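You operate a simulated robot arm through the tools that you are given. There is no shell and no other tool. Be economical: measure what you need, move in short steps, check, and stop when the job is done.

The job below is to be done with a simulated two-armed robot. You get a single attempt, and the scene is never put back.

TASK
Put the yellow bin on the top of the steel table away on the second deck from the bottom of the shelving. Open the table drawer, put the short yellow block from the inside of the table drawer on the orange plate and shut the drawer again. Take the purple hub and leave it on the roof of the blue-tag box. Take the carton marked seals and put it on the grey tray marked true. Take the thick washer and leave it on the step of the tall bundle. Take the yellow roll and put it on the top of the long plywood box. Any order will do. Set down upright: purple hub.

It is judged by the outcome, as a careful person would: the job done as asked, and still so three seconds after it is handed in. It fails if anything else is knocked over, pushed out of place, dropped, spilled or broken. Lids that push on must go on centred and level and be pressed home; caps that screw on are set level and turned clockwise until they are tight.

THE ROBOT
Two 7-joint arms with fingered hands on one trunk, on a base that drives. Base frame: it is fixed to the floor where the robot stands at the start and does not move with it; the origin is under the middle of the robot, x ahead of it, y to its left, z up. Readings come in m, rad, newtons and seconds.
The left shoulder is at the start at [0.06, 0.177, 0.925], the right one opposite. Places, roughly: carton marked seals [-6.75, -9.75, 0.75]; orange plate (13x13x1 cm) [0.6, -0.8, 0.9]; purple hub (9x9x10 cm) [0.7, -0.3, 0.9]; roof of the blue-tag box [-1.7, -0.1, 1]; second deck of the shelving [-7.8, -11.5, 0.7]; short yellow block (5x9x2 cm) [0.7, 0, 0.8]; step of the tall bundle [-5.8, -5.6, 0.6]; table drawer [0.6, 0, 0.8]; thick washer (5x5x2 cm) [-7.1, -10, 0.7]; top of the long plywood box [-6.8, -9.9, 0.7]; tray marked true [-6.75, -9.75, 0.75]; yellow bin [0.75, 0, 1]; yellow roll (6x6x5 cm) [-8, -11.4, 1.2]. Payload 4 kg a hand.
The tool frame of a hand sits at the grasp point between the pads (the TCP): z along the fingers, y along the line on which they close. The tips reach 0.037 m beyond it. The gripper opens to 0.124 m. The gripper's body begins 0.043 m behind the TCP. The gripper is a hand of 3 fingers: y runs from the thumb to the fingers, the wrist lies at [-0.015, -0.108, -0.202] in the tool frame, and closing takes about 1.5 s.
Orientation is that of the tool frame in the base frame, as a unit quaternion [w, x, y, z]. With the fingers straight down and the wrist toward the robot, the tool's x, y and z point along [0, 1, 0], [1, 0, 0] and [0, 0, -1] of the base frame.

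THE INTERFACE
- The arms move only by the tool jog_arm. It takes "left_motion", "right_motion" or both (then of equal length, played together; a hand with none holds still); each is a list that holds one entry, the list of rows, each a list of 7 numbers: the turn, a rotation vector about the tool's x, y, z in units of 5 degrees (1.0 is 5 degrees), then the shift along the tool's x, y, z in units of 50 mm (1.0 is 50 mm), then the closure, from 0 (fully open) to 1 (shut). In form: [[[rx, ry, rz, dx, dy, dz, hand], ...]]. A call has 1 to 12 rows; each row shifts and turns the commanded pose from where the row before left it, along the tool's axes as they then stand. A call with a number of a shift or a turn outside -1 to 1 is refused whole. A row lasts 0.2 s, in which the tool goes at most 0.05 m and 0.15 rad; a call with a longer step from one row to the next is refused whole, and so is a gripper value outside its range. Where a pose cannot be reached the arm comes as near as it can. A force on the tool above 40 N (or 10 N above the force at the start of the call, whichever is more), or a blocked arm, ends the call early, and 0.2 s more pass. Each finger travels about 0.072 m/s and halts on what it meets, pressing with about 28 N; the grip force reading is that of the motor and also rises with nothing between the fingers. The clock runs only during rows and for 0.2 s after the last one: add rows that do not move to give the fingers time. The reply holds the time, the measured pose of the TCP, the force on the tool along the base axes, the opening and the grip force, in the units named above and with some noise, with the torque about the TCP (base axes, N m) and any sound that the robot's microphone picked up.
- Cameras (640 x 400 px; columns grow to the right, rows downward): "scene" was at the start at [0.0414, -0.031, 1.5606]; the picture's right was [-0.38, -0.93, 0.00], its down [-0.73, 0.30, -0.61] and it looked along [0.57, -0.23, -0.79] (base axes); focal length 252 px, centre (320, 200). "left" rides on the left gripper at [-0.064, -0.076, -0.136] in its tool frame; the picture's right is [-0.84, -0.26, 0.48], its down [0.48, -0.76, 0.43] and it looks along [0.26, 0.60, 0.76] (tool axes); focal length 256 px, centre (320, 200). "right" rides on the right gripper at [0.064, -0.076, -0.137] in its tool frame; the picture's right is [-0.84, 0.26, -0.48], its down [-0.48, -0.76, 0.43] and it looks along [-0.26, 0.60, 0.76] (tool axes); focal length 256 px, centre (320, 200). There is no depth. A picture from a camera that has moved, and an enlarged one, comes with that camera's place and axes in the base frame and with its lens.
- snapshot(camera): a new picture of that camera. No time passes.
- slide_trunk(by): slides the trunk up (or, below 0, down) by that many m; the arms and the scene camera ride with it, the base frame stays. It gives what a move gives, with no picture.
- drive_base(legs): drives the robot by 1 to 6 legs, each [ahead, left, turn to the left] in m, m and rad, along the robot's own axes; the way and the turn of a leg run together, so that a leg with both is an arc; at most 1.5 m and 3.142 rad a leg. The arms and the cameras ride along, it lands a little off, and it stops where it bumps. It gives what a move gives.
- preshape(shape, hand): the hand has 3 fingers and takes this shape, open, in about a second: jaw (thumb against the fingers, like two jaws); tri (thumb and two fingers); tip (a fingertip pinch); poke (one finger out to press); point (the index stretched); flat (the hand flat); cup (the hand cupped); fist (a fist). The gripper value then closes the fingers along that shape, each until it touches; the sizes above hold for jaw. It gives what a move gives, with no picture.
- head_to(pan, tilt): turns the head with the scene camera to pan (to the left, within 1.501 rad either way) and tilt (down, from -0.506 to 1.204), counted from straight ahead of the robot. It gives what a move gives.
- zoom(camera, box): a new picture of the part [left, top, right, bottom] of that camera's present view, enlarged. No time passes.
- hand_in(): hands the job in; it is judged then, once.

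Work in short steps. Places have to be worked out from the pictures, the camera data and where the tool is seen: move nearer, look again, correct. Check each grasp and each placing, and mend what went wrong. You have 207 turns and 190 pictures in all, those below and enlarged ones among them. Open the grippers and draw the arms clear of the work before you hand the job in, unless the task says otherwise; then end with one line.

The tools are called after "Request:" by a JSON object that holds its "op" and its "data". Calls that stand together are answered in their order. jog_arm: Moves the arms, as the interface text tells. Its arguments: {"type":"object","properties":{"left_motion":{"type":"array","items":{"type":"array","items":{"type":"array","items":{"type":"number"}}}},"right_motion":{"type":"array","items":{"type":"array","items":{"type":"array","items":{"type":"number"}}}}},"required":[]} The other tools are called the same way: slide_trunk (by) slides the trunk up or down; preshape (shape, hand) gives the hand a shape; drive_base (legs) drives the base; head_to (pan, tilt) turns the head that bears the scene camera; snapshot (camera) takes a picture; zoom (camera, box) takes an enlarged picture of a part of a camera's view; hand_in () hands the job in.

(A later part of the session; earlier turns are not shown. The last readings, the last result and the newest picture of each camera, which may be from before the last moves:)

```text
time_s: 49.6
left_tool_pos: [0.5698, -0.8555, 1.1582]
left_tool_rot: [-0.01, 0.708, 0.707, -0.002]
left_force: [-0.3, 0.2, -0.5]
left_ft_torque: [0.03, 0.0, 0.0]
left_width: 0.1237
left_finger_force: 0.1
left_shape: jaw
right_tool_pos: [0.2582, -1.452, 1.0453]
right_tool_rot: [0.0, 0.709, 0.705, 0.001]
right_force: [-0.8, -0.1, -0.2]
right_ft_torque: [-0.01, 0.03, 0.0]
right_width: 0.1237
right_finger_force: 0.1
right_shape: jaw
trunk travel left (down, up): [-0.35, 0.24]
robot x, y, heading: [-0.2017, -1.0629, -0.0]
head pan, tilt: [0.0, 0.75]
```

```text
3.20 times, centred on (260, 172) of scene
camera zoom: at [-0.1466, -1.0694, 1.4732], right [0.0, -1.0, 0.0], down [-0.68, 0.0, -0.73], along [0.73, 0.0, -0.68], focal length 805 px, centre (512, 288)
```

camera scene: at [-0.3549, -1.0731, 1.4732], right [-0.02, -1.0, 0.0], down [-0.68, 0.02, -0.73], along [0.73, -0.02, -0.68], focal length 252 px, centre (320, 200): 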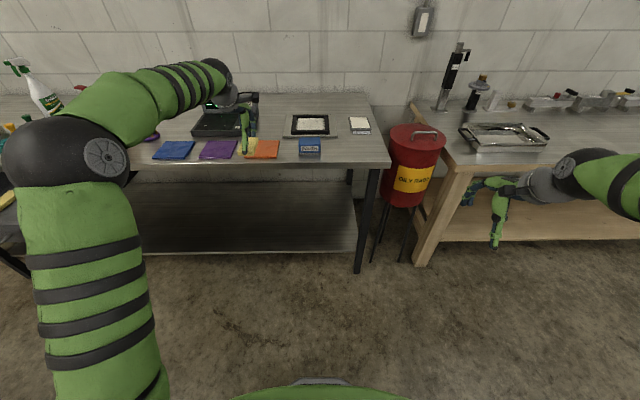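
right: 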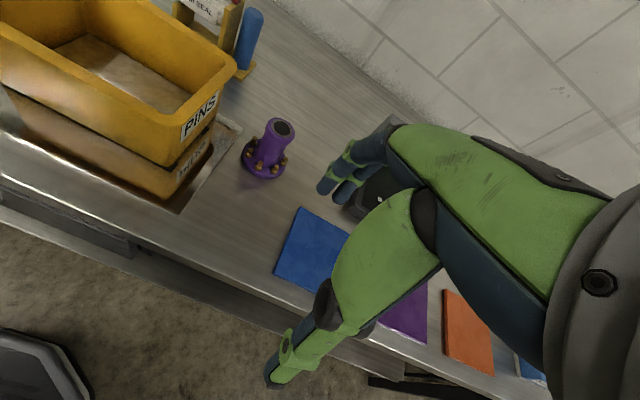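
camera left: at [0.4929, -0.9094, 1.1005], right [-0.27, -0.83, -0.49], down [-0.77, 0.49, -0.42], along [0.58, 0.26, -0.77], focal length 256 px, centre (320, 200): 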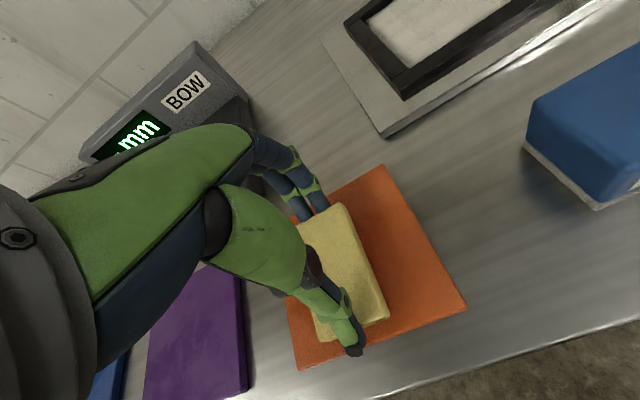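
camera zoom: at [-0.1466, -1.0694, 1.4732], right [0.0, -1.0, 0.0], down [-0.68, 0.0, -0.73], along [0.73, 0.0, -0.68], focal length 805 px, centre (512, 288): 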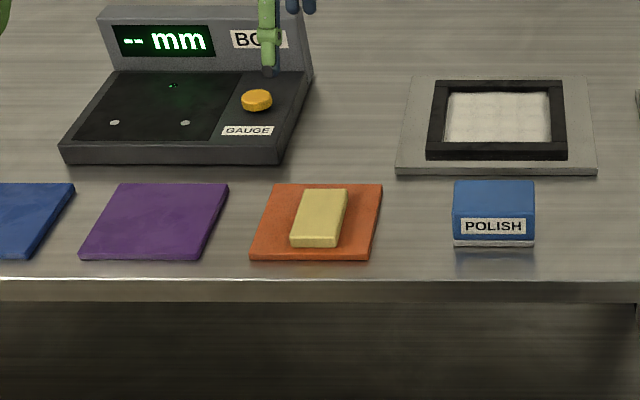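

Block is on the plate. Now back away and line up with the open drawer to push it shut with closed fingertips.

Request:
{"op": "drive_base", "data": {"legs": [[-0.62, 0, 0], [0, 0.88, 0]]}}

Request:
{"op": "jog_arm", "data": {"left_motion": [[[0, 0, 0, 0, 0.9, 0, 0.4], [-1, 0, 0, 0, 0.9, 0, 0.8], [-1, 0, 0, 0, 0, 0, 1], [-1, 0, 0, 0, 0, 0, 1], [-1, 0, 0, 0, 0, 0, 1], [-1, 0, 0, 0, 0, 0, 1], [-1, 0, 0, 0, 0, 0, 1], [-1, 0, 0, 0, 0, 0, 1], [-1, 0, 0, 0, 0, 0, 1], [-1, 0, 0, 0, 0, 0, 1], [-1, 0, 0, 0, 0, 0, 1], [-1, 0, 0, 0, 0, 0, 1]]]}}

```text
time_s: 57.2
left_tool_pos: [-0.0591, 0.044, 1.1585]
left_tool_rot: [-0.01, 0.694, 0.72, -0.002]
left_force: [0.4, 0.4, 0.0]
left_ft_torque: [-0.04, -0.02, -0.01]
left_width: 0.1235
left_finger_force: 0.1
left_shape: jaw
right_tool_pos: [-0.3479, -0.5635, 1.0448]
right_tool_rot: [0.002, 0.695, 0.719, 0.0]
right_force: [0.3, -0.8, 0.2]
right_ft_torque: [-0.02, 0.01, -0.02]
right_width: 0.1238
right_finger_force: 0.0
right_shape: jaw
trunk travel left (down, up): [-0.35, 0.24]
robot x, y, heading: [-0.8197, -0.1982, 0.033]
head pan, tilt: [0.0, 0.75]
```

```text
time_s: 59.9
left_tool_pos: [0.0306, 0.0475, 1.1562]
left_tool_rot: [0.312, 0.62, 0.639, 0.331]
left_force: [-1.0, -0.7, 0.5]
left_ft_torque: [-0.01, 0.0, -0.03]
left_width: 0.0
left_finger_force: 28.2
left_shape: jaw
right_tool_pos: [-0.3491, -0.5627, 1.0444]
right_tool_rot: [0.001, 0.696, 0.718, 0.0]
right_force: [-0.1, 0.6, 0.2]
right_ft_torque: [-0.04, 0.0, 0.02]
right_width: 0.1239
right_finger_force: 0.1
right_shape: jaw
trunk travel left (down, up): [-0.35, 0.24]
robot x, y, heading: [-0.8231, -0.1941, 0.034]
head pan, tilt: [0.0, 0.75]
```

Lower the hand to the drawer-front height.

Request:
{"op": "jog_arm", "data": {"left_motion": [[[0, 0, 0, 0, -0.72, 0.62, 1], [0, 0, 0, 0, -0.72, 0.62, 1], [0, 0, 0, 0, -0.72, 0.62, 1], [0, 0, 0, 0, -0.72, 0.62, 1], [0, 0, 0, 0, -0.72, 0.62, 1], [0, 0, 0, 0, -0.72, 0.62, 1], [0, 0, 0, 0, 0, 0, 1]]]}}

Request:
{"op": "drive_base", "data": {"legs": [[0.03, 0, -0.033]]}}

Request:
{"op": "snapshot", "data": {"camera": "scene"}}

Request:
{"op": "snapshot", "data": {"camera": "left"}}

```text
time_s: 61.5
left_tool_pos: [0.053, 0.0508, 0.8721]
left_tool_rot: [0.311, 0.62, 0.639, 0.331]
left_force: [0.1, -0.2, 0.2]
left_ft_torque: [-0.01, 0.0, 0.02]
left_width: 0.0001
left_finger_force: 28.0
left_shape: jaw
right_tool_pos: [-0.3486, -0.5639, 1.0454]
right_tool_rot: [0.001, 0.695, 0.719, 0.001]
right_force: [0.4, 0.1, 0.9]
right_ft_torque: [0.0, 0.01, -0.05]
right_width: 0.1239
right_finger_force: 0.1
right_shape: jaw
trunk travel left (down, up): [-0.35, 0.24]
robot x, y, heading: [-0.8221, -0.195, 0.034]
head pan, tilt: [0.0, 0.75]
```

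```text
time_s: 62.3
left_tool_pos: [0.0921, 0.0215, 0.8707]
left_tool_rot: [0.317, 0.631, 0.628, 0.326]
left_force: [0.9, 0.2, 0.1]
left_ft_torque: [0.01, 0.02, -0.01]
left_width: 0.0001
left_finger_force: 28.0
left_shape: jaw
right_tool_pos: [-0.3325, -0.5791, 1.0453]
right_tool_rot: [0.0, 0.707, 0.707, 0.0]
right_force: [-0.5, 0.1, 0.4]
right_ft_torque: [-0.02, 0.05, 0.02]
right_width: 0.1237
right_finger_force: 0.0
right_shape: jaw
trunk travel left (down, up): [-0.35, 0.24]
robot x, y, heading: [-0.7922, -0.1967, -0.003]
head pan, tilt: [0.0, 0.75]
```

```text
161 pictures are left
camera scene: at [-0.7369, -0.1972, 1.4731], right [0.0, -1.0, 0.0], down [-0.68, 0.0, -0.73], along [0.73, 0.0, -0.68], focal length 252 px, centre (320, 200)
```

scene: 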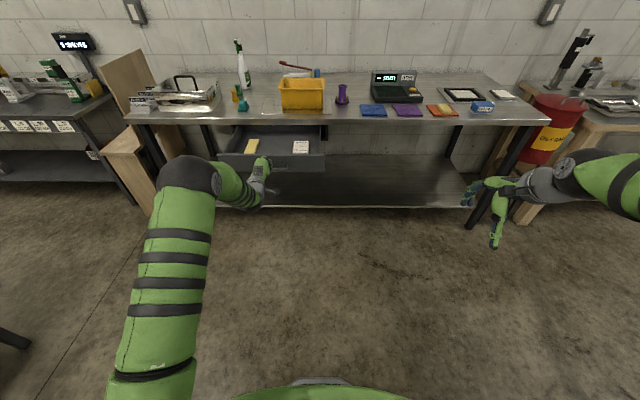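

```text
160 pictures are left
camera left: at [-0.0639, -0.042, 0.8891], right [0.24, -0.83, -0.5], down [-0.1, 0.49, -0.86], along [0.97, 0.26, 0.04], focal length 256 px, centre (320, 200)
```

left: 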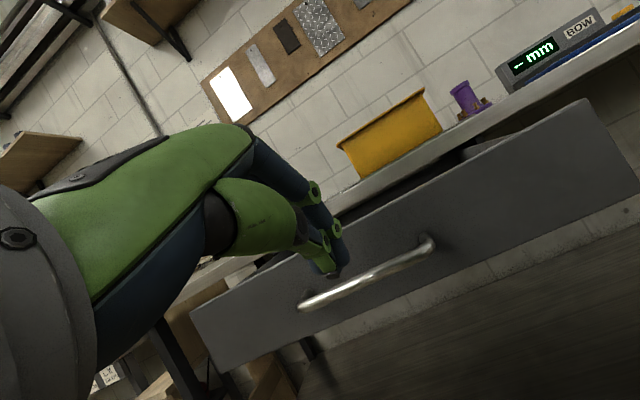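

Tip is aligned above the bar at the face. Drive forward 0.345 m to push the drawer.

Request:
{"op": "drive_base", "data": {"legs": [[0.345, 0, 0]]}}

Request:
{"op": "zoom", "data": {"camera": "scene", "box": [200, 110, 400, 235]}}

Request:
{"op": "snapshot", "data": {"camera": "left"}}

```text
time_s: 64.5
left_tool_pos: [0.4306, 0.0224, 0.8722]
left_tool_rot: [0.316, 0.63, 0.63, 0.327]
left_force: [1.1, 0.5, -0.5]
left_ft_torque: [0.02, 0.0, -0.01]
left_width: 0.0
left_finger_force: 28.2
left_shape: jaw
right_tool_pos: [0.0078, -0.5786, 1.0448]
right_tool_rot: [0.0, 0.706, 0.708, 0.0]
right_force: [-0.9, 0.3, 0.0]
right_ft_torque: [0.01, -0.01, -0.02]
right_width: 0.1235
right_finger_force: 0.1
right_shape: jaw
trunk travel left (down, up): [-0.35, 0.24]
robot x, y, heading: [-0.4547, -0.1955, -0.001]
head pan, tilt: [0.0, 0.75]
```

```text
3.20 times, centred on (300, 172) of scene
camera zoom: at [-0.3977, -0.1965, 1.4732], right [0.0, -1.0, 0.0], down [-0.68, 0.0, -0.73], along [0.73, 0.0, -0.68], focal length 805 px, centre (384, 288)
```

zoom: 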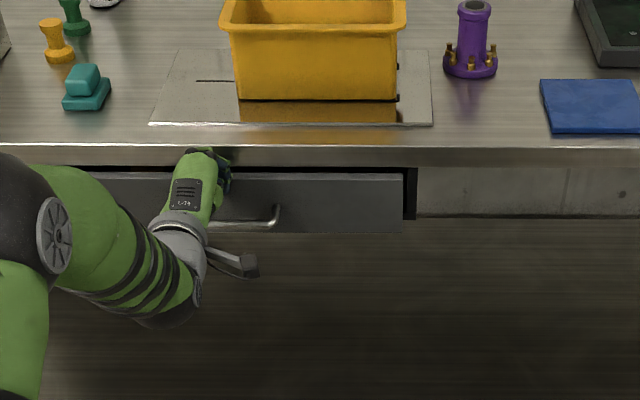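

```text
158 pictures are left
camera left: at [0.2751, -0.0403, 0.8894], right [0.24, -0.83, -0.5], down [-0.1, 0.49, -0.86], along [0.97, 0.26, 0.04], focal length 256 px, centre (320, 200)
```

left: 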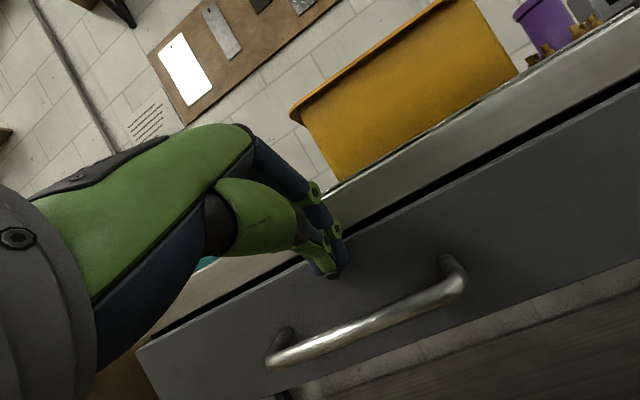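

About 2 cm left to close. Push on gently until blocked.

Request:
{"op": "drive_base", "data": {"legs": [[0.022, 0, 0]]}}

Request:
{"op": "jog_arm", "data": {"left_motion": [[[0, 0, 0, 0, 0.05, 0.08, 1], [0, 0, 0, 0, 0.05, 0.08, 1], [0, 0, 0, 0, 0, 0, 1]]]}}

Request:
{"op": "zoom", "data": {"camera": "scene", "box": [200, 110, 400, 235]}}

```text
time_s: 65.3
left_tool_pos: [0.4513, 0.0232, 0.8733]
left_tool_rot: [0.316, 0.631, 0.629, 0.325]
left_force: [-10.5, -0.3, 1.5]
left_ft_torque: [-0.02, -0.07, 0.08]
left_width: 0.0
left_finger_force: 28.4
left_shape: jaw
right_tool_pos: [0.0309, -0.5782, 1.0462]
right_tool_rot: [0.0, 0.707, 0.707, 0.0]
right_force: [0.2, -0.5, 0.0]
right_ft_torque: [-0.02, 0.01, 0.01]
right_width: 0.1237
right_finger_force: 0.0
right_shape: jaw
trunk travel left (down, up): [-0.35, 0.24]
robot x, y, heading: [-0.4318, -0.1956, 0.003]
head pan, tilt: [0.0, 0.75]
```

```text
time_s: 65.8
left_tool_pos: [0.452, 0.0228, 0.8731]
left_tool_rot: [0.318, 0.631, 0.629, 0.326]
left_force: [-28.9, -0.3, 8.3]
left_ft_torque: [0.06, -0.23, 0.11]
left_width: 0.0001
left_finger_force: 27.8
left_shape: jaw
right_tool_pos: [0.0278, -0.5778, 1.0456]
right_tool_rot: [0.002, 0.706, 0.708, 0.002]
right_force: [-0.1, -0.6, 0.4]
right_ft_torque: [0.01, 0.0, 0.01]
right_width: 0.1238
right_finger_force: 0.1
right_shape: jaw
trunk travel left (down, up): [-0.35, 0.24]
robot x, y, heading: [-0.4336, -0.1967, -0.002]
head pan, tilt: [0.0, 0.75]
stopped in row 2 (left hand): the force on the tool passed its limit at 46 N (the readings are from after the stop); the commanded pose is now the measured one
```

```text
3.20 times, centred on (300, 172) of scene
camera zoom: at [-0.3808, -0.1968, 1.4735], right [0.0, -1.0, 0.0], down [-0.68, 0.0, -0.73], along [0.73, 0.0, -0.68], focal length 805 px, centre (384, 288)
```

zoom: 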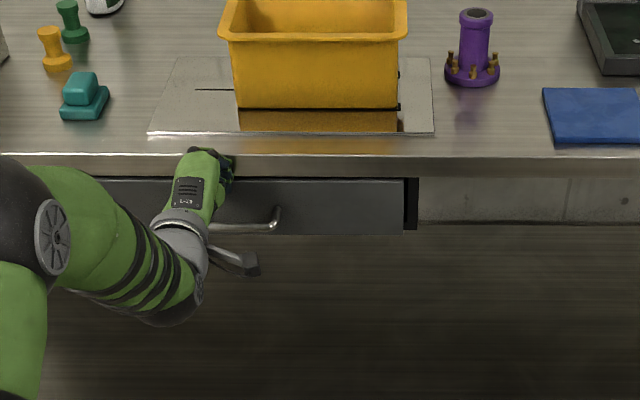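

Drawer is shut. Retreat the base, raise the trunk again and turn the left hand back down.

Request:
{"op": "drive_base", "data": {"legs": [[-0.2, 0, 0]]}}

Request:
{"op": "slide_trunk", "data": {"by": 0.1}}

Request:
{"op": "jog_arm", "data": {"left_motion": [[[1, 0, 0, 0, 0.7, -0.5, 0.8], [1, 0, 0, 0, 0.7, -0.5, 0.4], [1, 0, 0, 0, 0.5, -0.5, 0], [1, 0, 0, 0, 0.3, -0.5, 0], [1, 0, 0, 0, 0, -0.8, 0], [1, 0, 0, 0, 0, -0.8, 0], [1, 0, 0, 0, -0.5, -0.5, 0], [1, 0, 0, 0, -0.8, 0, 0], [1, 0, 0, 0, -0.8, 0, 0], [1, 0, 0, 0.3, -0.8, 0, 0], [1, 0, 0, 0.4, -0.8, 0, 0]]]}}

Request:
{"op": "drive_base", "data": {"legs": [[0.5, 0.07, 0]]}}

Request:
{"op": "snapshot", "data": {"camera": "right"}}

Request:
{"op": "snapshot", "data": {"camera": "scene"}}

```text
time_s: 67.4
left_tool_pos: [0.2572, 0.0232, 0.8721]
left_tool_rot: [0.316, 0.631, 0.63, 0.325]
left_force: [-0.1, 0.4, -0.5]
left_ft_torque: [0.01, 0.01, -0.01]
left_width: 0.0
left_finger_force: 28.1
left_shape: jaw
right_tool_pos: [-0.1685, -0.5771, 1.0459]
right_tool_rot: [0.0, 0.706, 0.708, 0.001]
right_force: [0.4, -0.5, 0.6]
right_ft_torque: [0.02, -0.04, 0.01]
right_width: 0.1237
right_finger_force: 0.0
right_shape: jaw
trunk travel left (down, up): [-0.35, 0.24]
robot x, y, heading: [-0.6307, -0.192, -0.0]
head pan, tilt: [0.0, 0.75]
```

```text
time_s: 68.7
left_tool_pos: [0.2588, 0.0233, 0.9698]
left_tool_rot: [0.315, 0.631, 0.63, 0.325]
left_force: [0.1, 0.7, -0.2]
left_ft_torque: [0.01, -0.02, 0.0]
left_width: 0.0
left_finger_force: 28.1
left_shape: jaw
right_tool_pos: [-0.1687, -0.5787, 1.1443]
right_tool_rot: [0.001, 0.706, 0.708, 0.0]
right_force: [0.5, -0.5, 0.0]
right_ft_torque: [-0.01, -0.01, 0.0]
right_width: 0.1236
right_finger_force: 0.1
right_shape: jaw
trunk travel left (down, up): [-0.45, 0.14]
robot x, y, heading: [-0.6289, -0.1936, 0.002]
head pan, tilt: [0.0, 0.75]
```

```text
time_s: 71.1
left_tool_pos: [0.0273, 0.0537, 1.1695]
left_tool_rot: [-0.012, 0.706, 0.708, -0.003]
left_force: [-0.5, 0.6, -0.2]
left_ft_torque: [-0.01, 0.0, -0.01]
left_width: 0.1236
left_finger_force: 0.1
left_shape: jaw
right_tool_pos: [-0.1689, -0.5774, 1.1457]
right_tool_rot: [0.001, 0.707, 0.708, 0.0]
right_force: [-0.6, 0.3, -0.2]
right_ft_torque: [0.0, -0.02, -0.03]
right_width: 0.1238
right_finger_force: 0.0
right_shape: jaw
trunk travel left (down, up): [-0.45, 0.14]
robot x, y, heading: [-0.6301, -0.1923, 0.003]
head pan, tilt: [0.0, 0.75]
```

```text
time_s: 74.1
left_tool_pos: [0.5362, 0.1204, 1.1692]
left_tool_rot: [-0.011, 0.708, 0.706, -0.004]
left_force: [-0.4, 0.4, 0.0]
left_ft_torque: [-0.01, 0.01, -0.01]
left_width: 0.1235
left_finger_force: 0.1
left_shape: jaw
right_tool_pos: [0.3358, -0.5092, 1.1448]
right_tool_rot: [0.001, 0.709, 0.706, -0.001]
right_force: [0.4, 0.3, -0.2]
right_ft_torque: [-0.01, -0.03, 0.01]
right_width: 0.1237
right_finger_force: 0.0
right_shape: jaw
trunk travel left (down, up): [-0.45, 0.14]
robot x, y, heading: [-0.1265, -0.1229, -0.006]
head pan, tilt: [0.0, 0.75]
```

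```text
156 pictures are left
camera right: at [0.2598, -0.444, 1.2816], right [0.25, -0.84, 0.48], down [-0.76, -0.48, -0.43], along [0.6, -0.26, -0.76], focal length 256 px, centre (320, 200)
```

right: 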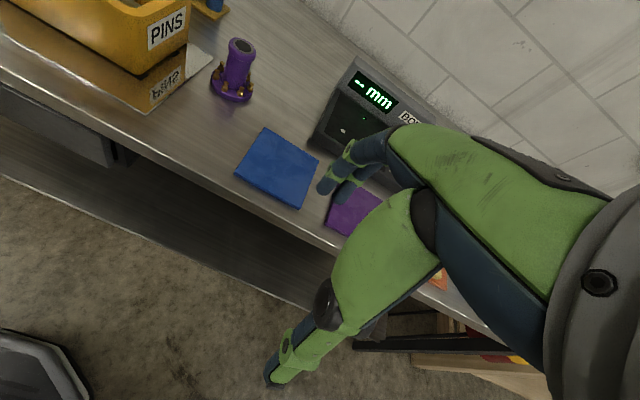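

```text
155 pictures are left
camera scene: at [-0.0697, -0.1269, 1.5732], right [0.0, -1.0, 0.0], down [-0.68, 0.0, -0.73], along [0.73, 0.0, -0.68], focal length 252 px, centre (320, 200)
```

scene: 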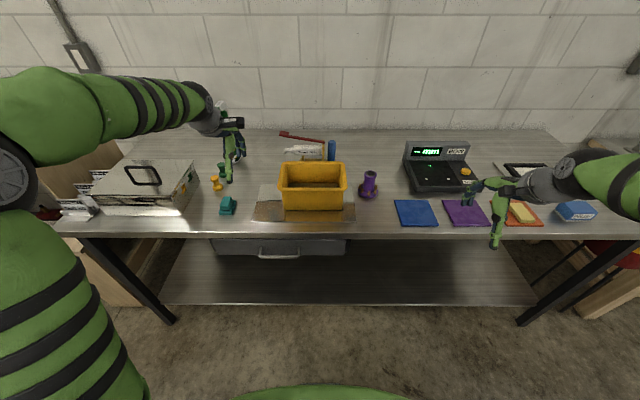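

Hub base at ≈(0.675,-0.326). Move the right hand above it.

Request:
{"op": "jog_arm", "data": {"right_motion": [[[0, 0, 0, 0.46, 0.85, 0, 0], [0, 0, 0, 0.46, 0.85, 0, 0], [0, 0, 0, 0.46, 0.85, 0, 0], [0, 0, 0, 0.46, 0.85, 0, 0], [0, 0, 0, 0.46, 0.85, 0, 0], [0, 0, 0, 0.46, 0.85, 0, 0], [0, 0, 0, 0.46, 0.85, 0, 0], [0, 0, 0, 0.44, 0.83, 0, 0], [0, 0, 0, 0, 0, 0.5, 0], [0, 0, 0, 0, 0, 0, 0]]]}}

Request:
{"op": "snapshot", "data": {"camera": "right"}}

Request:
{"op": "zoom", "data": {"camera": "scene", "box": [260, 110, 460, 235]}}

```text
time_s: 76.3
left_tool_pos: [0.5346, 0.1213, 1.1691]
left_tool_rot: [-0.011, 0.708, 0.706, -0.002]
left_force: [-0.6, -0.1, 0.5]
left_ft_torque: [0.01, -0.01, 0.0]
left_width: 0.1239
left_finger_force: 0.2
left_shape: jaw
right_tool_pos: [0.676, -0.3282, 1.121]
right_tool_rot: [0.001, 0.707, 0.707, 0.0]
right_force: [-0.7, -0.3, 0.2]
right_ft_torque: [0.01, 0.01, -0.01]
right_width: 0.1239
right_finger_force: 0.0
right_shape: jaw
trunk travel left (down, up): [-0.45, 0.14]
robot x, y, heading: [-0.122, -0.1268, -0.002]
head pan, tilt: [0.0, 0.75]
```

```text
154 pictures are left
camera right: at [0.5999, -0.2618, 1.2565], right [0.25, -0.84, 0.48], down [-0.76, -0.48, -0.44], along [0.6, -0.26, -0.76], focal length 256 px, centre (320, 200)
```

right: 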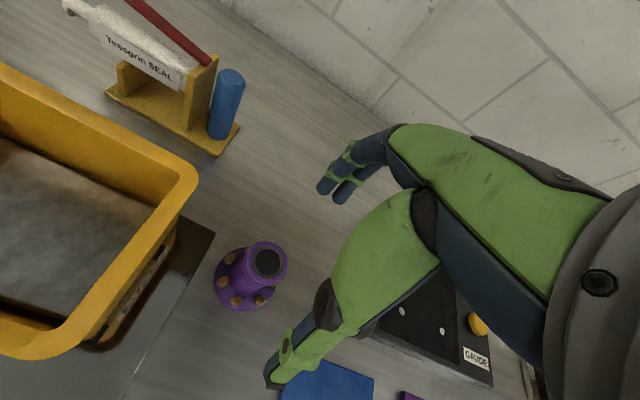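

```text
3.20 times, centred on (360, 172) of scene
camera zoom: at [-0.0703, -0.1269, 1.5732], right [0.0, -1.0, 0.0], down [-0.68, 0.0, -0.73], along [0.73, 0.0, -0.68], focal length 805 px, centre (192, 288)
```

zoom: 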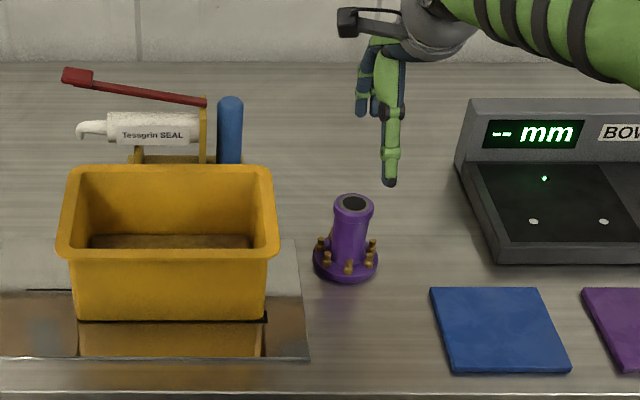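

Hub top triangulates to (0.697,-0.317,~1.0). Fine shift and lower to TCP z≈0.978 around the tube.

Request:
{"op": "jog_arm", "data": {"right_motion": [[[0, 0, 0, 0.2, 0.38, 0, 0], [0, 0, 0, 0, 0, 0.9, 0], [0, 0, 0, 0, 0, 0.9, 0], [0, 0, 0, 0, 0, 0.8, 0], [0, 0, 0, 0, 0, 0.26, 0], [0, 0, 0, 0, 0, 0, 0]]]}}

Request:
{"op": "snapshot", "data": {"camera": "right"}}

Request:
{"op": "zoom", "data": {"camera": "scene", "box": [310, 130, 430, 205]}}

```text
time_s: 77.7
left_tool_pos: [0.5359, 0.1207, 1.1686]
left_tool_rot: [-0.011, 0.708, 0.707, -0.003]
left_force: [0.5, 0.2, -0.3]
left_ft_torque: [0.0, 0.01, -0.02]
left_width: 0.1236
left_finger_force: 0.1
left_shape: jaw
right_tool_pos: [0.693, -0.3165, 0.9775]
right_tool_rot: [0.001, 0.708, 0.706, 0.0]
right_force: [0.0, 1.0, 0.0]
right_ft_torque: [0.01, -0.01, -0.02]
right_width: 0.1237
right_finger_force: 0.0
right_shape: jaw
trunk travel left (down, up): [-0.45, 0.14]
robot x, y, heading: [-0.123, -0.1259, -0.002]
head pan, tilt: [0.0, 0.75]
```

```text
152 pictures are left
camera right: at [0.6183, -0.2519, 1.1142], right [0.25, -0.84, 0.48], down [-0.76, -0.48, -0.44], along [0.6, -0.26, -0.76], focal length 256 px, centre (320, 200)
```

right: 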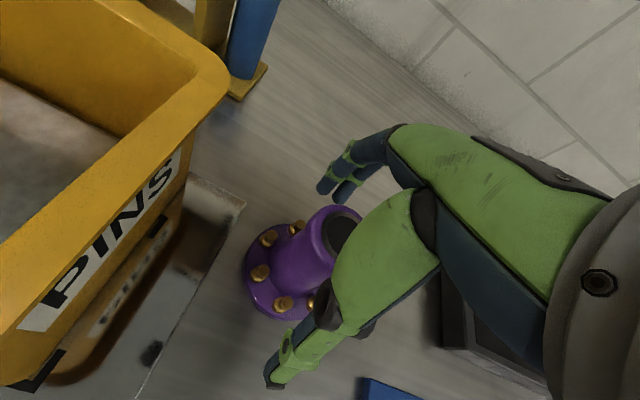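

```text
5.33 times, centred on (370, 168) of scene
camera zoom: at [-0.0703, -0.127, 1.5732], right [0.0, -1.0, 0.0], down [-0.68, 0.0, -0.73], along [0.73, 0.0, -0.68], focal length 1341 px, centre (53, 373)
```

zoom: 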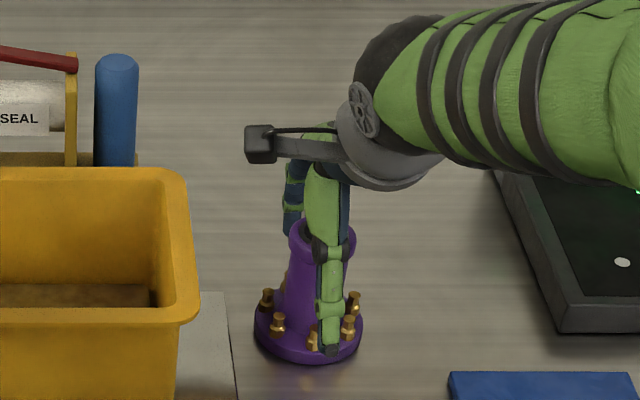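

The thumb and fingers straddle the tube. Closing.

Request:
{"op": "jog_arm", "data": {"right_motion": [[[0, 0, 0, 0, 0, 0, 0.3], [0, 0, 0, 0, 0, 0, 0.6], [0, 0, 0, 0, 0, 0, 1], [0, 0, 0, 0, 0, 0, 1], [0, 0, 0, 0, 0, 0, 1], [0, 0, 0, 0, 0, 0, 1], [0, 0, 0, 0, 0, 0, 1]]]}}

Request:
{"op": "zoom", "data": {"camera": "scene", "box": [310, 130, 430, 205]}}

```text
time_s: 79.3
left_tool_pos: [0.5335, 0.1212, 1.1697]
left_tool_rot: [-0.011, 0.707, 0.707, -0.003]
left_force: [0.8, 0.4, 0.5]
left_ft_torque: [0.02, -0.02, 0.02]
left_width: 0.1236
left_finger_force: 0.2
left_shape: jaw
right_tool_pos: [0.6939, -0.3175, 0.9797]
right_tool_rot: [0.002, 0.708, 0.706, 0.002]
right_force: [2.5, -0.3, 17.7]
right_ft_torque: [-0.04, -1.2, 0.02]
right_width: 0.048
right_finger_force: 27.6
right_shape: jaw
trunk travel left (down, up): [-0.45, 0.14]
robot x, y, heading: [-0.1266, -0.1241, 0.002]
head pan, tilt: [0.0, 0.75]
```

```text
5.33 times, centred on (370, 168) of scene
camera zoom: at [-0.0719, -0.1266, 1.5734], right [0.0, -1.0, 0.0], down [-0.68, 0.0, -0.73], along [0.73, 0.0, -0.68], focal length 1341 px, centre (53, 373)
```

zoom: 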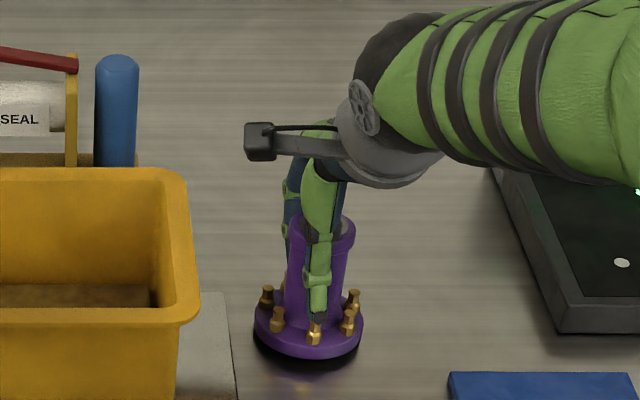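

Gripped at 4.8 cm. Lift 6 cm and check that it hangs upright.

Request:
{"op": "jog_arm", "data": {"right_motion": [[[0, 0, 0, 0, 0, -0.4, 1], [0, 0, 0, 0, 0, -0.8, 1], [0, 0, 0, 0, 0, 0, 1]]]}}

Request:
{"op": "zoom", "data": {"camera": "scene", "box": [310, 110, 430, 205]}}

Request:
{"op": "snapshot", "data": {"camera": "right"}}

```text
time_s: 80.1
left_tool_pos: [0.5365, 0.1206, 1.1692]
left_tool_rot: [-0.011, 0.708, 0.706, -0.003]
left_force: [-0.1, 0.1, 0.1]
left_ft_torque: [0.01, 0.0, 0.0]
left_width: 0.124
left_finger_force: 0.0
left_shape: jaw
right_tool_pos: [0.6932, -0.3189, 1.0363]
right_tool_rot: [0.0, 0.708, 0.706, 0.0]
right_force: [0.8, 0.9, -7.9]
right_ft_torque: [0.0, -0.01, 0.02]
right_width: 0.0416
right_finger_force: 27.4
right_shape: jaw
trunk travel left (down, up): [-0.45, 0.14]
robot x, y, heading: [-0.127, -0.1261, -0.0]
head pan, tilt: [0.0, 0.75]
```

```text
4.21 times, centred on (370, 158) of scene
camera zoom: at [-0.0694, -0.1273, 1.573], right [0.0, -1.0, 0.0], down [-0.68, 0.0, -0.73], along [0.73, 0.0, -0.68], focal length 1059 px, centre (110, 379)
```

zoom: 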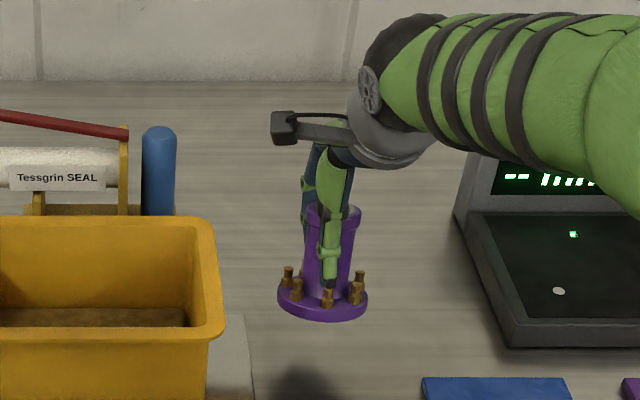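

```text
148 pictures are left
camera right: at [0.6185, -0.2536, 1.1734], right [0.26, -0.84, 0.48], down [-0.76, -0.48, -0.43], along [0.59, -0.26, -0.76], focal length 256 px, centre (320, 200)
```

right: 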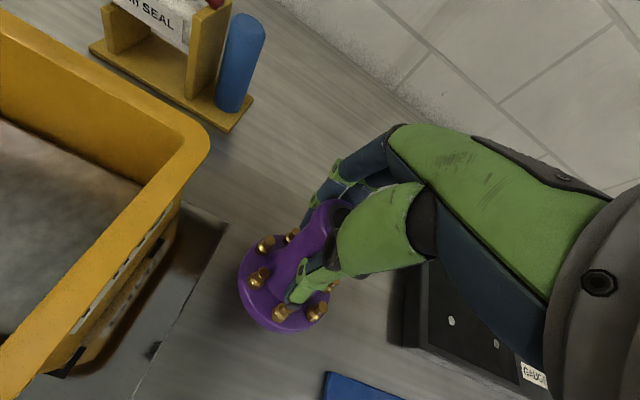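

Hub hangs upright (~0.8 kg). Raise it, draw both arms in, then back off.

Request:
{"op": "jog_arm", "data": {"right_motion": [[[0, 0, 0, 0, 0, -0.9, 1], [0, 0, 0, 0, 0, -0.9, 1], [0, 0, 0, 0, 0, -0.9, 1], [0, 0, 0, 0, -0.9, 0, 1], [0, 0, 0, 0, -0.9, 0, 1], [0, 0, 0, 0, -0.9, 0, 1], [0, 0, 0, 0, -0.9, 0, 1], [0, 0, 0, 0, -0.9, 0, 1]]], "left_motion": [[[0, 0, 0, 0, 0, -0.5, 0], [0, 0, 0, 0, 0, -0.5, 0], [0, 0, 0, 0, 0, 0, 0], [0, 0, 0, 0.2, -0.5, 0, 0], [0, 0, 0, 0.2, -0.5, 0, 0], [0, 0, 0, 0.2, -0.5, 0, 0], [0, 0, 0, 0.2, -0.5, 0, 0], [0, 0, 0, 0.2, -0.2, 0, 0]]]}}

Request:
{"op": "drive_base", "data": {"legs": [[-0.4, 0, 0]]}}

Request:
{"op": "head_to", "data": {"pan": 1.5, "tilt": 0.4}}

Request:
{"op": "snapshot", "data": {"camera": "scene"}}

Request:
{"op": "head_to", "data": {"pan": -1.5, "tilt": 0.4}}

Request:
{"op": "snapshot", "data": {"camera": "scene"}}

```text
time_s: 81.9
left_tool_pos: [0.4245, 0.169, 1.2228]
left_tool_rot: [-0.011, 0.708, 0.707, -0.002]
left_force: [-1.1, 0.8, 1.0]
left_ft_torque: [-0.02, -0.02, -0.03]
left_width: 0.1239
left_finger_force: 0.0
left_shape: jaw
right_tool_pos: [0.4698, -0.3167, 1.1727]
right_tool_rot: [0.001, 0.708, 0.706, 0.0]
right_force: [-0.9, 0.7, -7.3]
right_ft_torque: [0.01, -0.01, -0.03]
right_width: 0.0407
right_finger_force: 28.4
right_shape: jaw
trunk travel left (down, up): [-0.45, 0.14]
robot x, y, heading: [-0.1227, -0.1247, -0.002]
head pan, tilt: [0.0, 0.75]
```

```text
time_s: 84.4
left_tool_pos: [0.0183, 0.1705, 1.2213]
left_tool_rot: [-0.011, 0.707, 0.707, -0.003]
left_force: [-1.3, 0.6, -0.2]
left_ft_torque: [0.02, -0.01, 0.02]
left_width: 0.1235
left_finger_force: 0.0
left_shape: jaw
right_tool_pos: [0.0642, -0.3152, 1.1712]
right_tool_rot: [0.0, 0.707, 0.707, 0.001]
right_force: [0.2, -0.5, -7.3]
right_ft_torque: [-0.03, 0.01, 0.01]
right_width: 0.0409
right_finger_force: 28.2
right_shape: jaw
trunk travel left (down, up): [-0.45, 0.14]
robot x, y, heading: [-0.5315, -0.1257, 0.005]
head pan, tilt: [0.0, 0.75]
```

```text
time_s: 86.0
left_tool_pos: [0.0178, 0.1704, 1.2222]
left_tool_rot: [-0.011, 0.708, 0.706, -0.003]
left_force: [0.1, 0.4, 0.3]
left_ft_torque: [0.01, 0.0, -0.04]
left_width: 0.1239
left_finger_force: 0.0
left_shape: jaw
right_tool_pos: [0.066, -0.3152, 1.1724]
right_tool_rot: [-0.001, 0.707, 0.707, 0.0]
right_force: [0.1, 0.2, -7.4]
right_ft_torque: [0.02, 0.03, 0.02]
right_width: 0.0412
right_finger_force: 27.7
right_shape: jaw
trunk travel left (down, up): [-0.45, 0.14]
robot x, y, heading: [-0.5347, -0.1244, 0.004]
head pan, tilt: [1.499, 0.4]
```

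```text
147 pictures are left
camera scene: at [-0.5527, -0.0346, 1.6043], right [1.0, -0.07, 0.0], down [-0.03, -0.39, -0.92], along [0.07, 0.92, -0.39], focal length 252 px, centre (320, 200)
```

scene: 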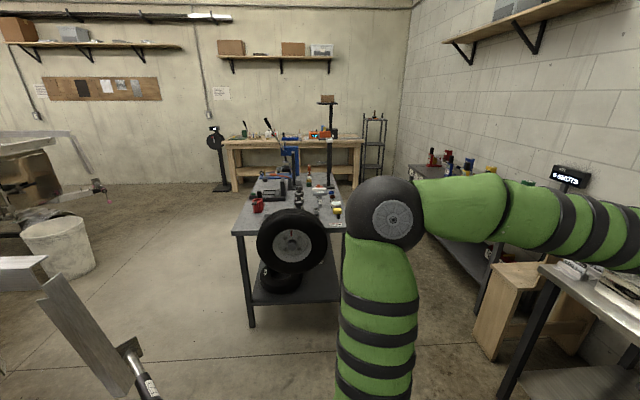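

```text
time_s: 88.6
left_tool_pos: [0.0193, 0.1705, 1.2224]
left_tool_rot: [-0.012, 0.707, 0.708, -0.003]
left_force: [-0.9, 0.0, 0.1]
left_ft_torque: [0.03, -0.01, 0.01]
left_width: 0.1238
left_finger_force: 0.1
left_shape: jaw
right_tool_pos: [0.065, -0.3149, 1.1719]
right_tool_rot: [0.0, 0.707, 0.707, 0.0]
right_force: [0.7, 0.3, -7.1]
right_ft_torque: [0.03, 0.01, 0.02]
right_width: 0.041
right_finger_force: 28.2
right_shape: jaw
trunk travel left (down, up): [-0.45, 0.14]
robot x, y, heading: [-0.5288, -0.1227, 0.005]
head pan, tilt: [-1.499, 0.4]
```

```text
146 pictures are left
camera scene: at [-0.5526, -0.2194, 1.6043], right [-1.0, -0.07, 0.0], down [-0.03, 0.39, -0.92], along [0.07, -0.92, -0.39], focal length 252 px, centre (320, 200)
```

scene: 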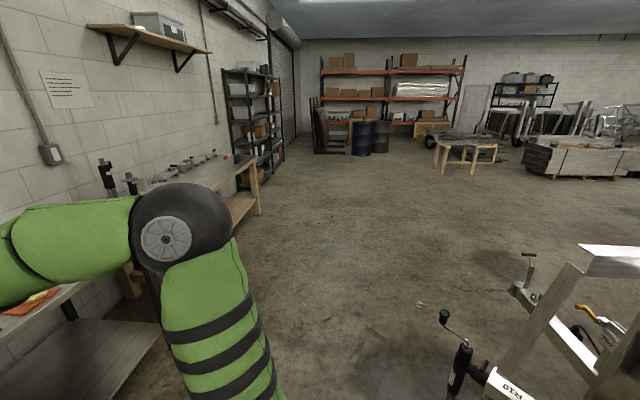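

There is an aluminium frame not far behind. I move a bit forward and turn a quarter right, then look toward −x.

Request:
{"op": "drive_base", "data": {"legs": [[0.15, 0, 0], [0, 0, -1.57]]}}

Request:
{"op": "head_to", "data": {"pan": -1.5, "tilt": 0.5}}

Request:
{"op": "snapshot", "data": {"camera": "scene"}}

```text
time_s: 93.8
left_tool_pos: [-0.0888, -0.6775, 1.2227]
left_tool_rot: [-0.01, 1.0, -0.004, 0.006]
left_force: [0.1, -1.0, 0.3]
left_ft_torque: [-0.01, 0.0, -0.01]
left_width: 0.1235
left_finger_force: 0.0
left_shape: jaw
right_tool_pos: [-0.5753, -0.7195, 1.1721]
right_tool_rot: [0.0, 1.0, -0.004, 0.001]
right_force: [-0.3, -1.1, -7.2]
right_ft_torque: [0.02, 0.01, 0.01]
right_width: 0.0407
right_finger_force: 28.1
right_shape: jaw
trunk travel left (down, up): [-0.45, 0.14]
robot x, y, heading: [-0.3812, -0.1228, -1.583]
head pan, tilt: [-1.499, 0.4]
```

```text
time_s: 94.5
left_tool_pos: [-0.0893, -0.678, 1.2224]
left_tool_rot: [-0.01, 1.0, -0.004, 0.007]
left_force: [0.3, -0.2, 0.0]
left_ft_torque: [0.02, 0.0, 0.03]
left_width: 0.1238
left_finger_force: 0.1
left_shape: jaw
right_tool_pos: [-0.5749, -0.7199, 1.1723]
right_tool_rot: [0.0, 1.0, -0.004, 0.0]
right_force: [-0.3, -0.4, -7.5]
right_ft_torque: [0.03, -0.03, 0.0]
right_width: 0.0408
right_finger_force: 27.1
right_shape: jaw
trunk travel left (down, up): [-0.45, 0.14]
robot x, y, heading: [-0.3806, -0.1234, -1.581]
head pan, tilt: [-1.499, 0.499]
```

```text
145 pictures are left
camera scene: at [-0.4683, -0.1034, 1.5952], right [-0.06, 1.0, 0.0], down [0.48, 0.03, -0.88], along [-0.88, -0.06, -0.48], focal length 252 px, centre (320, 200)
```

scene: 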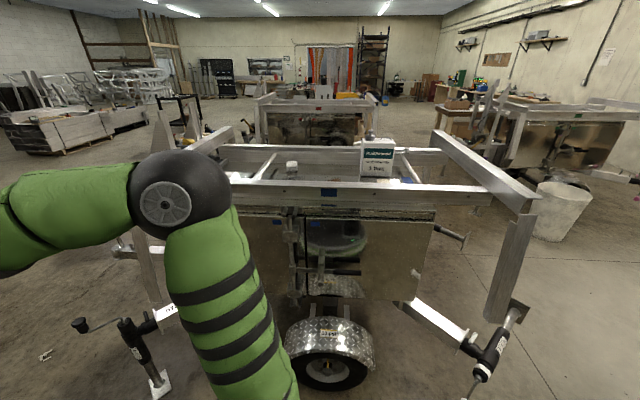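

Zoom to find the "blue-tag box".

Request:
{"op": "zoom", "data": {"camera": "scene", "box": [210, 110, 450, 260]}}

Request:
{"op": "zoom", "data": {"camera": "scene", "box": [330, 120, 430, 210]}}

```text
2.67 times, centred on (330, 185) of scene
camera zoom: at [-0.4683, -0.1034, 1.5952], right [-0.06, 1.0, 0.0], down [0.48, 0.03, -0.88], along [-0.88, -0.06, -0.48], focal length 670 px, centre (293, 240)
```

zoom: 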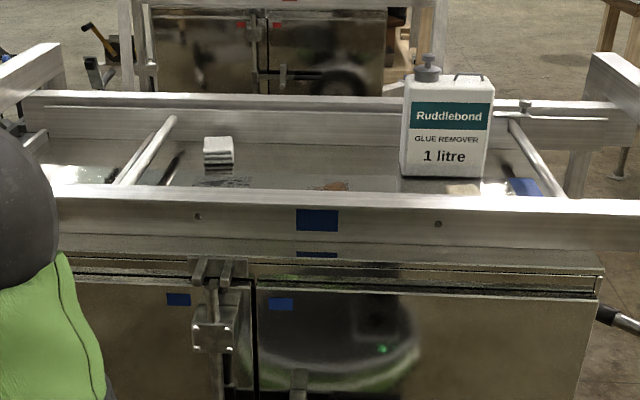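

```text
4.44 times, centred on (380, 165) of scene
camera zoom: at [-0.4683, -0.1034, 1.5952], right [-0.06, 1.0, 0.0], down [0.48, 0.03, -0.88], along [-0.88, -0.06, -0.48], focal length 1118 px, centre (53, 356)
```

zoom: 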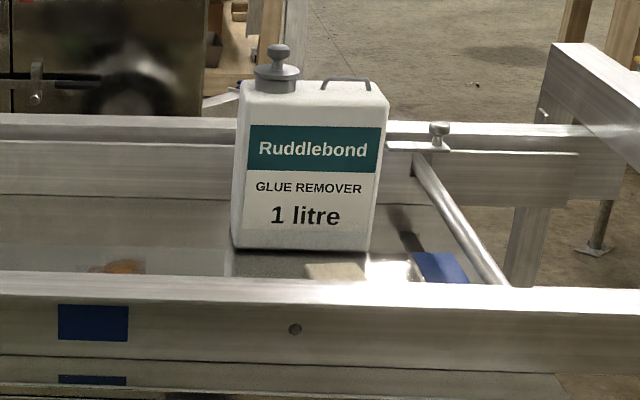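

The blue-tagged cabinet with beams around its roof is the target; the roof has free room in the middle. Raise the trunk, turn to face it and look.

Request:
{"op": "slide_trunk", "data": {"by": 0.14}}

Request:
{"op": "drive_base", "data": {"legs": [[0, 0, -1.56]]}}

Request:
{"op": "head_to", "data": {"pan": 0, "tilt": 0.55}}

Request:
{"op": "snapshot", "data": {"camera": "scene"}}

Request:
{"op": "snapshot", "data": {"camera": "right"}}

```text
time_s: 96.2
left_tool_pos: [-0.0897, -0.6784, 1.361]
left_tool_rot: [-0.009, 1.0, -0.004, 0.006]
left_force: [0.3, 0.4, -0.1]
left_ft_torque: [-0.02, 0.0, 0.01]
left_width: 0.1238
left_finger_force: 0.0
left_shape: jaw
right_tool_pos: [-0.5751, -0.7197, 1.312]
right_tool_rot: [0.0, 1.0, -0.004, 0.0]
right_force: [-0.4, -0.5, -7.7]
right_ft_torque: [0.01, -0.05, 0.03]
right_width: 0.0411
right_finger_force: 28.4
right_shape: jaw
trunk travel left (down, up): [-0.59, 0.0]
robot x, y, heading: [-0.3788, -0.1262, -1.581]
head pan, tilt: [-1.499, 0.499]
```

```text
time_s: 100.4
left_tool_pos: [-0.9291, -0.4216, 1.3619]
left_tool_rot: [-0.003, 0.709, -0.705, 0.011]
left_force: [-0.7, -0.4, -0.4]
left_ft_torque: [0.0, 0.05, 0.01]
left_width: 0.1239
left_finger_force: 0.1
left_shape: jaw
right_tool_pos: [-0.9779, 0.0628, 1.3116]
right_tool_rot: [-0.001, 0.709, -0.705, 0.0]
right_force: [-0.1, -0.3, -7.0]
right_ft_torque: [-0.06, 0.0, 0.0]
right_width: 0.0408
right_finger_force: 28.3
right_shape: jaw
trunk travel left (down, up): [-0.59, 0.0]
robot x, y, heading: [-0.3776, -0.1251, -3.134]
head pan, tilt: [-1.499, 0.499]
```

```text
time_s: 102.0
left_tool_pos: [-0.9283, -0.4224, 1.3615]
left_tool_rot: [-0.002, 0.71, -0.704, 0.011]
left_force: [-0.5, 0.6, 1.3]
left_ft_torque: [0.01, 0.0, 0.01]
left_width: 0.1236
left_finger_force: 0.0
left_shape: jaw
right_tool_pos: [-0.9767, 0.0635, 1.3126]
right_tool_rot: [-0.001, 0.709, -0.705, 0.0]
right_force: [0.0, -0.7, -6.7]
right_ft_torque: [-0.03, -0.03, 0.0]
right_width: 0.0407
right_finger_force: 27.5
right_shape: jaw
trunk travel left (down, up): [-0.59, 0.0]
robot x, y, heading: [-0.3763, -0.1247, -3.135]
head pan, tilt: [0.0, 0.55]
```

```text
142 pictures are left
camera scene: at [-0.438, -0.1271, 1.7305], right [-0.01, 1.0, 0.0], down [0.52, 0.0, -0.85], along [-0.85, 0.0, -0.52], focal length 252 px, centre (320, 200)
```

scene: 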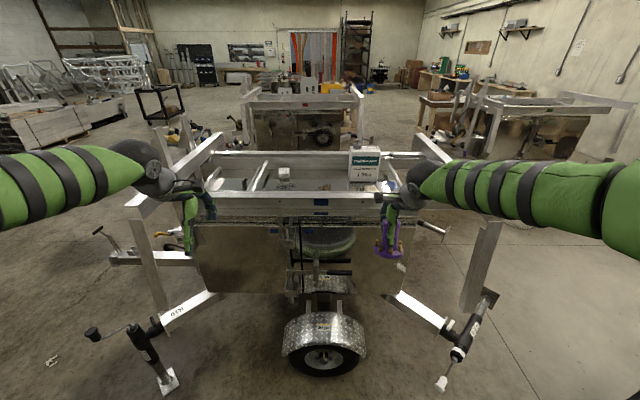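

```text
141 pictures are left
camera right: at [-0.9002, 0.0015, 1.4482], right [-0.26, 0.84, 0.48], down [0.76, 0.49, -0.43], along [-0.6, 0.25, -0.76], focal length 256 px, centre (320, 200)
```

right: 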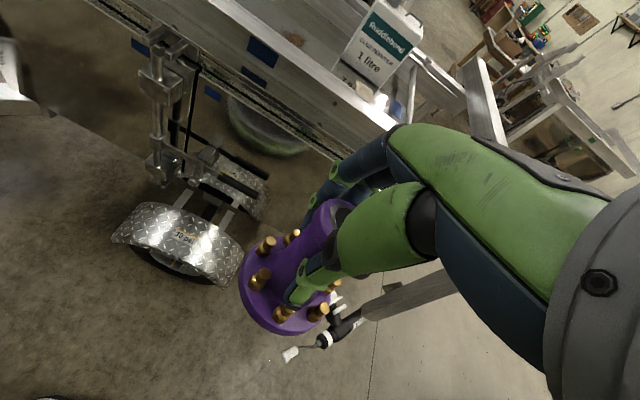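

The tag/beam triangulates to x≈-1.46, z 1.045–1.147; roof behind it at z≈1.0. I drive 0.38 ahead, 0.17 left, then look from above.

Request:
{"op": "drive_base", "data": {"legs": [[0.38, 0.17, 0]]}}

Request:
{"op": "head_to", "data": {"pan": 0, "tilt": 0.85}}

Request:
{"op": "snapshot", "data": {"camera": "scene"}}

Request:
{"op": "snapshot", "data": {"camera": "right"}}

```text
time_s: 104.5
left_tool_pos: [-1.2989, -0.5997, 1.3619]
left_tool_rot: [-0.003, 0.711, -0.704, 0.012]
left_force: [0.3, 0.1, 0.0]
left_ft_torque: [0.03, -0.01, 0.01]
left_width: 0.1237
left_finger_force: 0.1
left_shape: jaw
right_tool_pos: [-1.3489, -0.115, 1.311]
right_tool_rot: [0.0, 0.71, -0.705, -0.001]
right_force: [-0.1, -1.5, -7.4]
right_ft_torque: [-0.04, -0.02, 0.03]
right_width: 0.0407
right_finger_force: 28.3
right_shape: jaw
trunk travel left (down, up): [-0.59, 0.0]
robot x, y, heading: [-0.7488, -0.3007, -3.13]
head pan, tilt: [0.0, 0.55]
```

```text
time_s: 105.3
left_tool_pos: [-1.2984, -0.5997, 1.362]
left_tool_rot: [-0.002, 0.71, -0.705, 0.012]
left_force: [-0.9, 0.6, -0.6]
left_ft_torque: [0.0, -0.02, 0.01]
left_width: 0.1237
left_finger_force: 0.0
left_shape: jaw
right_tool_pos: [-1.3478, -0.1135, 1.3112]
right_tool_rot: [-0.001, 0.71, -0.704, 0.0]
right_force: [0.0, -0.1, -8.4]
right_ft_torque: [-0.02, -0.03, -0.02]
right_width: 0.0408
right_finger_force: 28.2
right_shape: jaw
trunk travel left (down, up): [-0.59, 0.0]
robot x, y, heading: [-0.7468, -0.3029, -3.135]
head pan, tilt: [0.0, 0.85]
```

```text
140 pictures are left
camera scene: at [-0.7968, -0.303, 1.7052], right [-0.01, 1.0, 0.0], down [0.75, 0.01, -0.66], along [-0.66, -0.01, -0.75], focal length 252 px, centre (320, 200)
```

scene: 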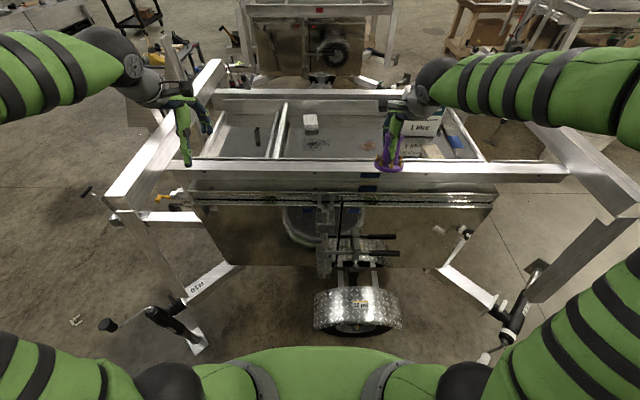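

```text
139 pictures are left
camera right: at [-1.2708, -0.1757, 1.448], right [-0.26, 0.84, 0.48], down [0.76, 0.49, -0.43], along [-0.6, 0.25, -0.76], focal length 256 px, centre (320, 200)
```

right: 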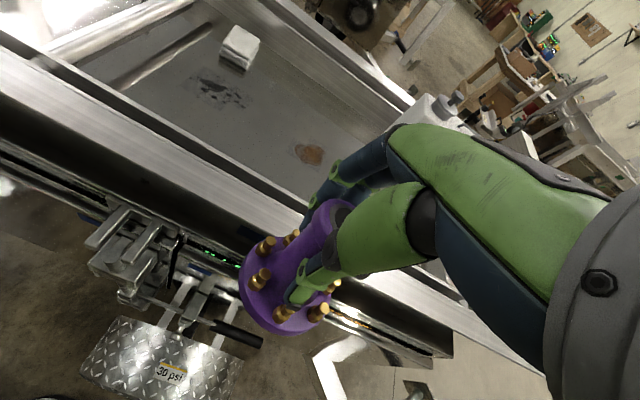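

Zoom on the roof to identify the front beam's rear edge and free area.

Request:
{"op": "zoom", "data": {"camera": "scene", "box": [200, 80, 480, 255]}}

```text
2.29 times, centred on (340, 168) of scene
camera zoom: at [-0.7968, -0.303, 1.7052], right [-0.01, 1.0, 0.0], down [0.75, 0.01, -0.66], along [-0.66, -0.01, -0.75], focal length 575 px, centre (274, 274)
```

zoom: 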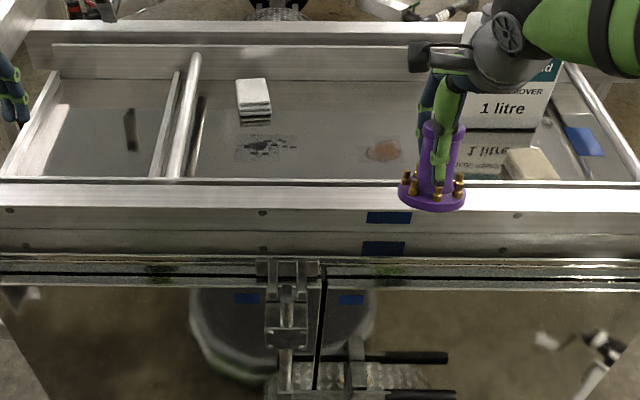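

Beam: top z≈1.107, spans x −1.458…−1.516; roof z≈1.01. Target spot (-1.64,-0.20), clear. Move over it at height.

Request:
{"op": "jog_arm", "data": {"right_motion": [[[0, 0, 0, 0.29, 0.9, 0, 1], [0, 0, 0, 0.29, 0.9, 0, 1], [0, 0, 0, 0.29, 0.9, 0, 1], [0, 0, 0, 0.29, 0.9, 0, 1], [0, 0, 0, 0.29, 0.9, 0, 1], [0, 0, 0, 0.28, 0.9, 0, 1], [0, 0, 0, 0, 0.44, 0, 1], [0, 0, 0, 0, 0, 0.5, 1], [0, 0, 0, 0, 0, 0.5, 1], [0, 0, 0, 0, 0, 0, 1]]]}}

Request:
{"op": "snapshot", "data": {"camera": "right"}}

Request:
{"op": "zoom", "data": {"camera": "scene", "box": [200, 80, 480, 255]}}

```text
time_s: 107.5
left_tool_pos: [-1.2978, -0.5989, 1.362]
left_tool_rot: [-0.003, 0.71, -0.704, 0.011]
left_force: [-0.3, -0.1, 0.7]
left_ft_torque: [-0.01, -0.01, 0.03]
left_width: 0.1237
left_finger_force: 0.1
left_shape: jaw
right_tool_pos: [-1.627, -0.2041, 1.2595]
right_tool_rot: [0.0, 0.709, -0.705, 0.0]
right_force: [0.5, -0.2, -7.8]
right_ft_torque: [0.0, 0.01, 0.02]
right_width: 0.0403
right_finger_force: 27.5
right_shape: jaw
right hand out of reach, approached as far as the arm can: row 7
trunk travel left (down, up): [-0.59, 0.0]
robot x, y, heading: [-0.7498, -0.3033, -3.137]
head pan, tilt: [0.0, 0.85]
```

```text
137 pictures are left
camera right: at [-1.5505, -0.2664, 1.3953], right [-0.26, 0.84, 0.48], down [0.76, 0.49, -0.43], along [-0.6, 0.25, -0.76], focal length 256 px, centre (320, 200)
```

right: 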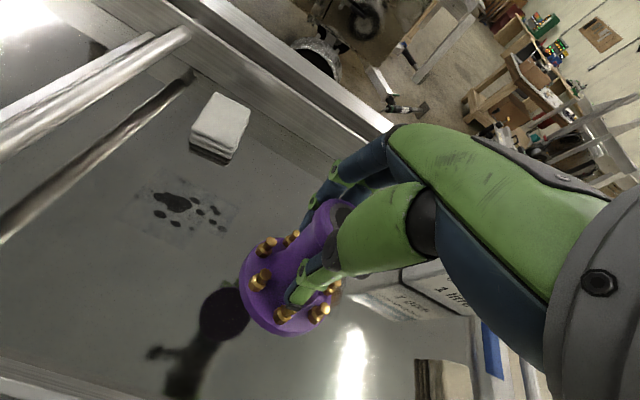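

```text
2.29 times, centred on (340, 168) of scene
camera zoom: at [-0.7967, -0.3032, 1.7052], right [-0.01, 1.0, 0.0], down [0.75, 0.01, -0.66], along [-0.66, -0.01, -0.75], focal length 575 px, centre (274, 274)
```

zoom: 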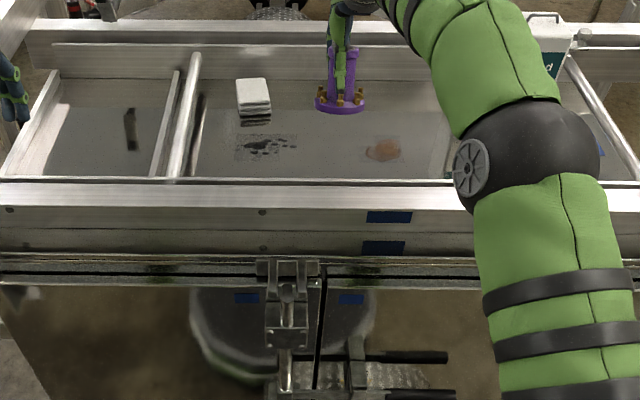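

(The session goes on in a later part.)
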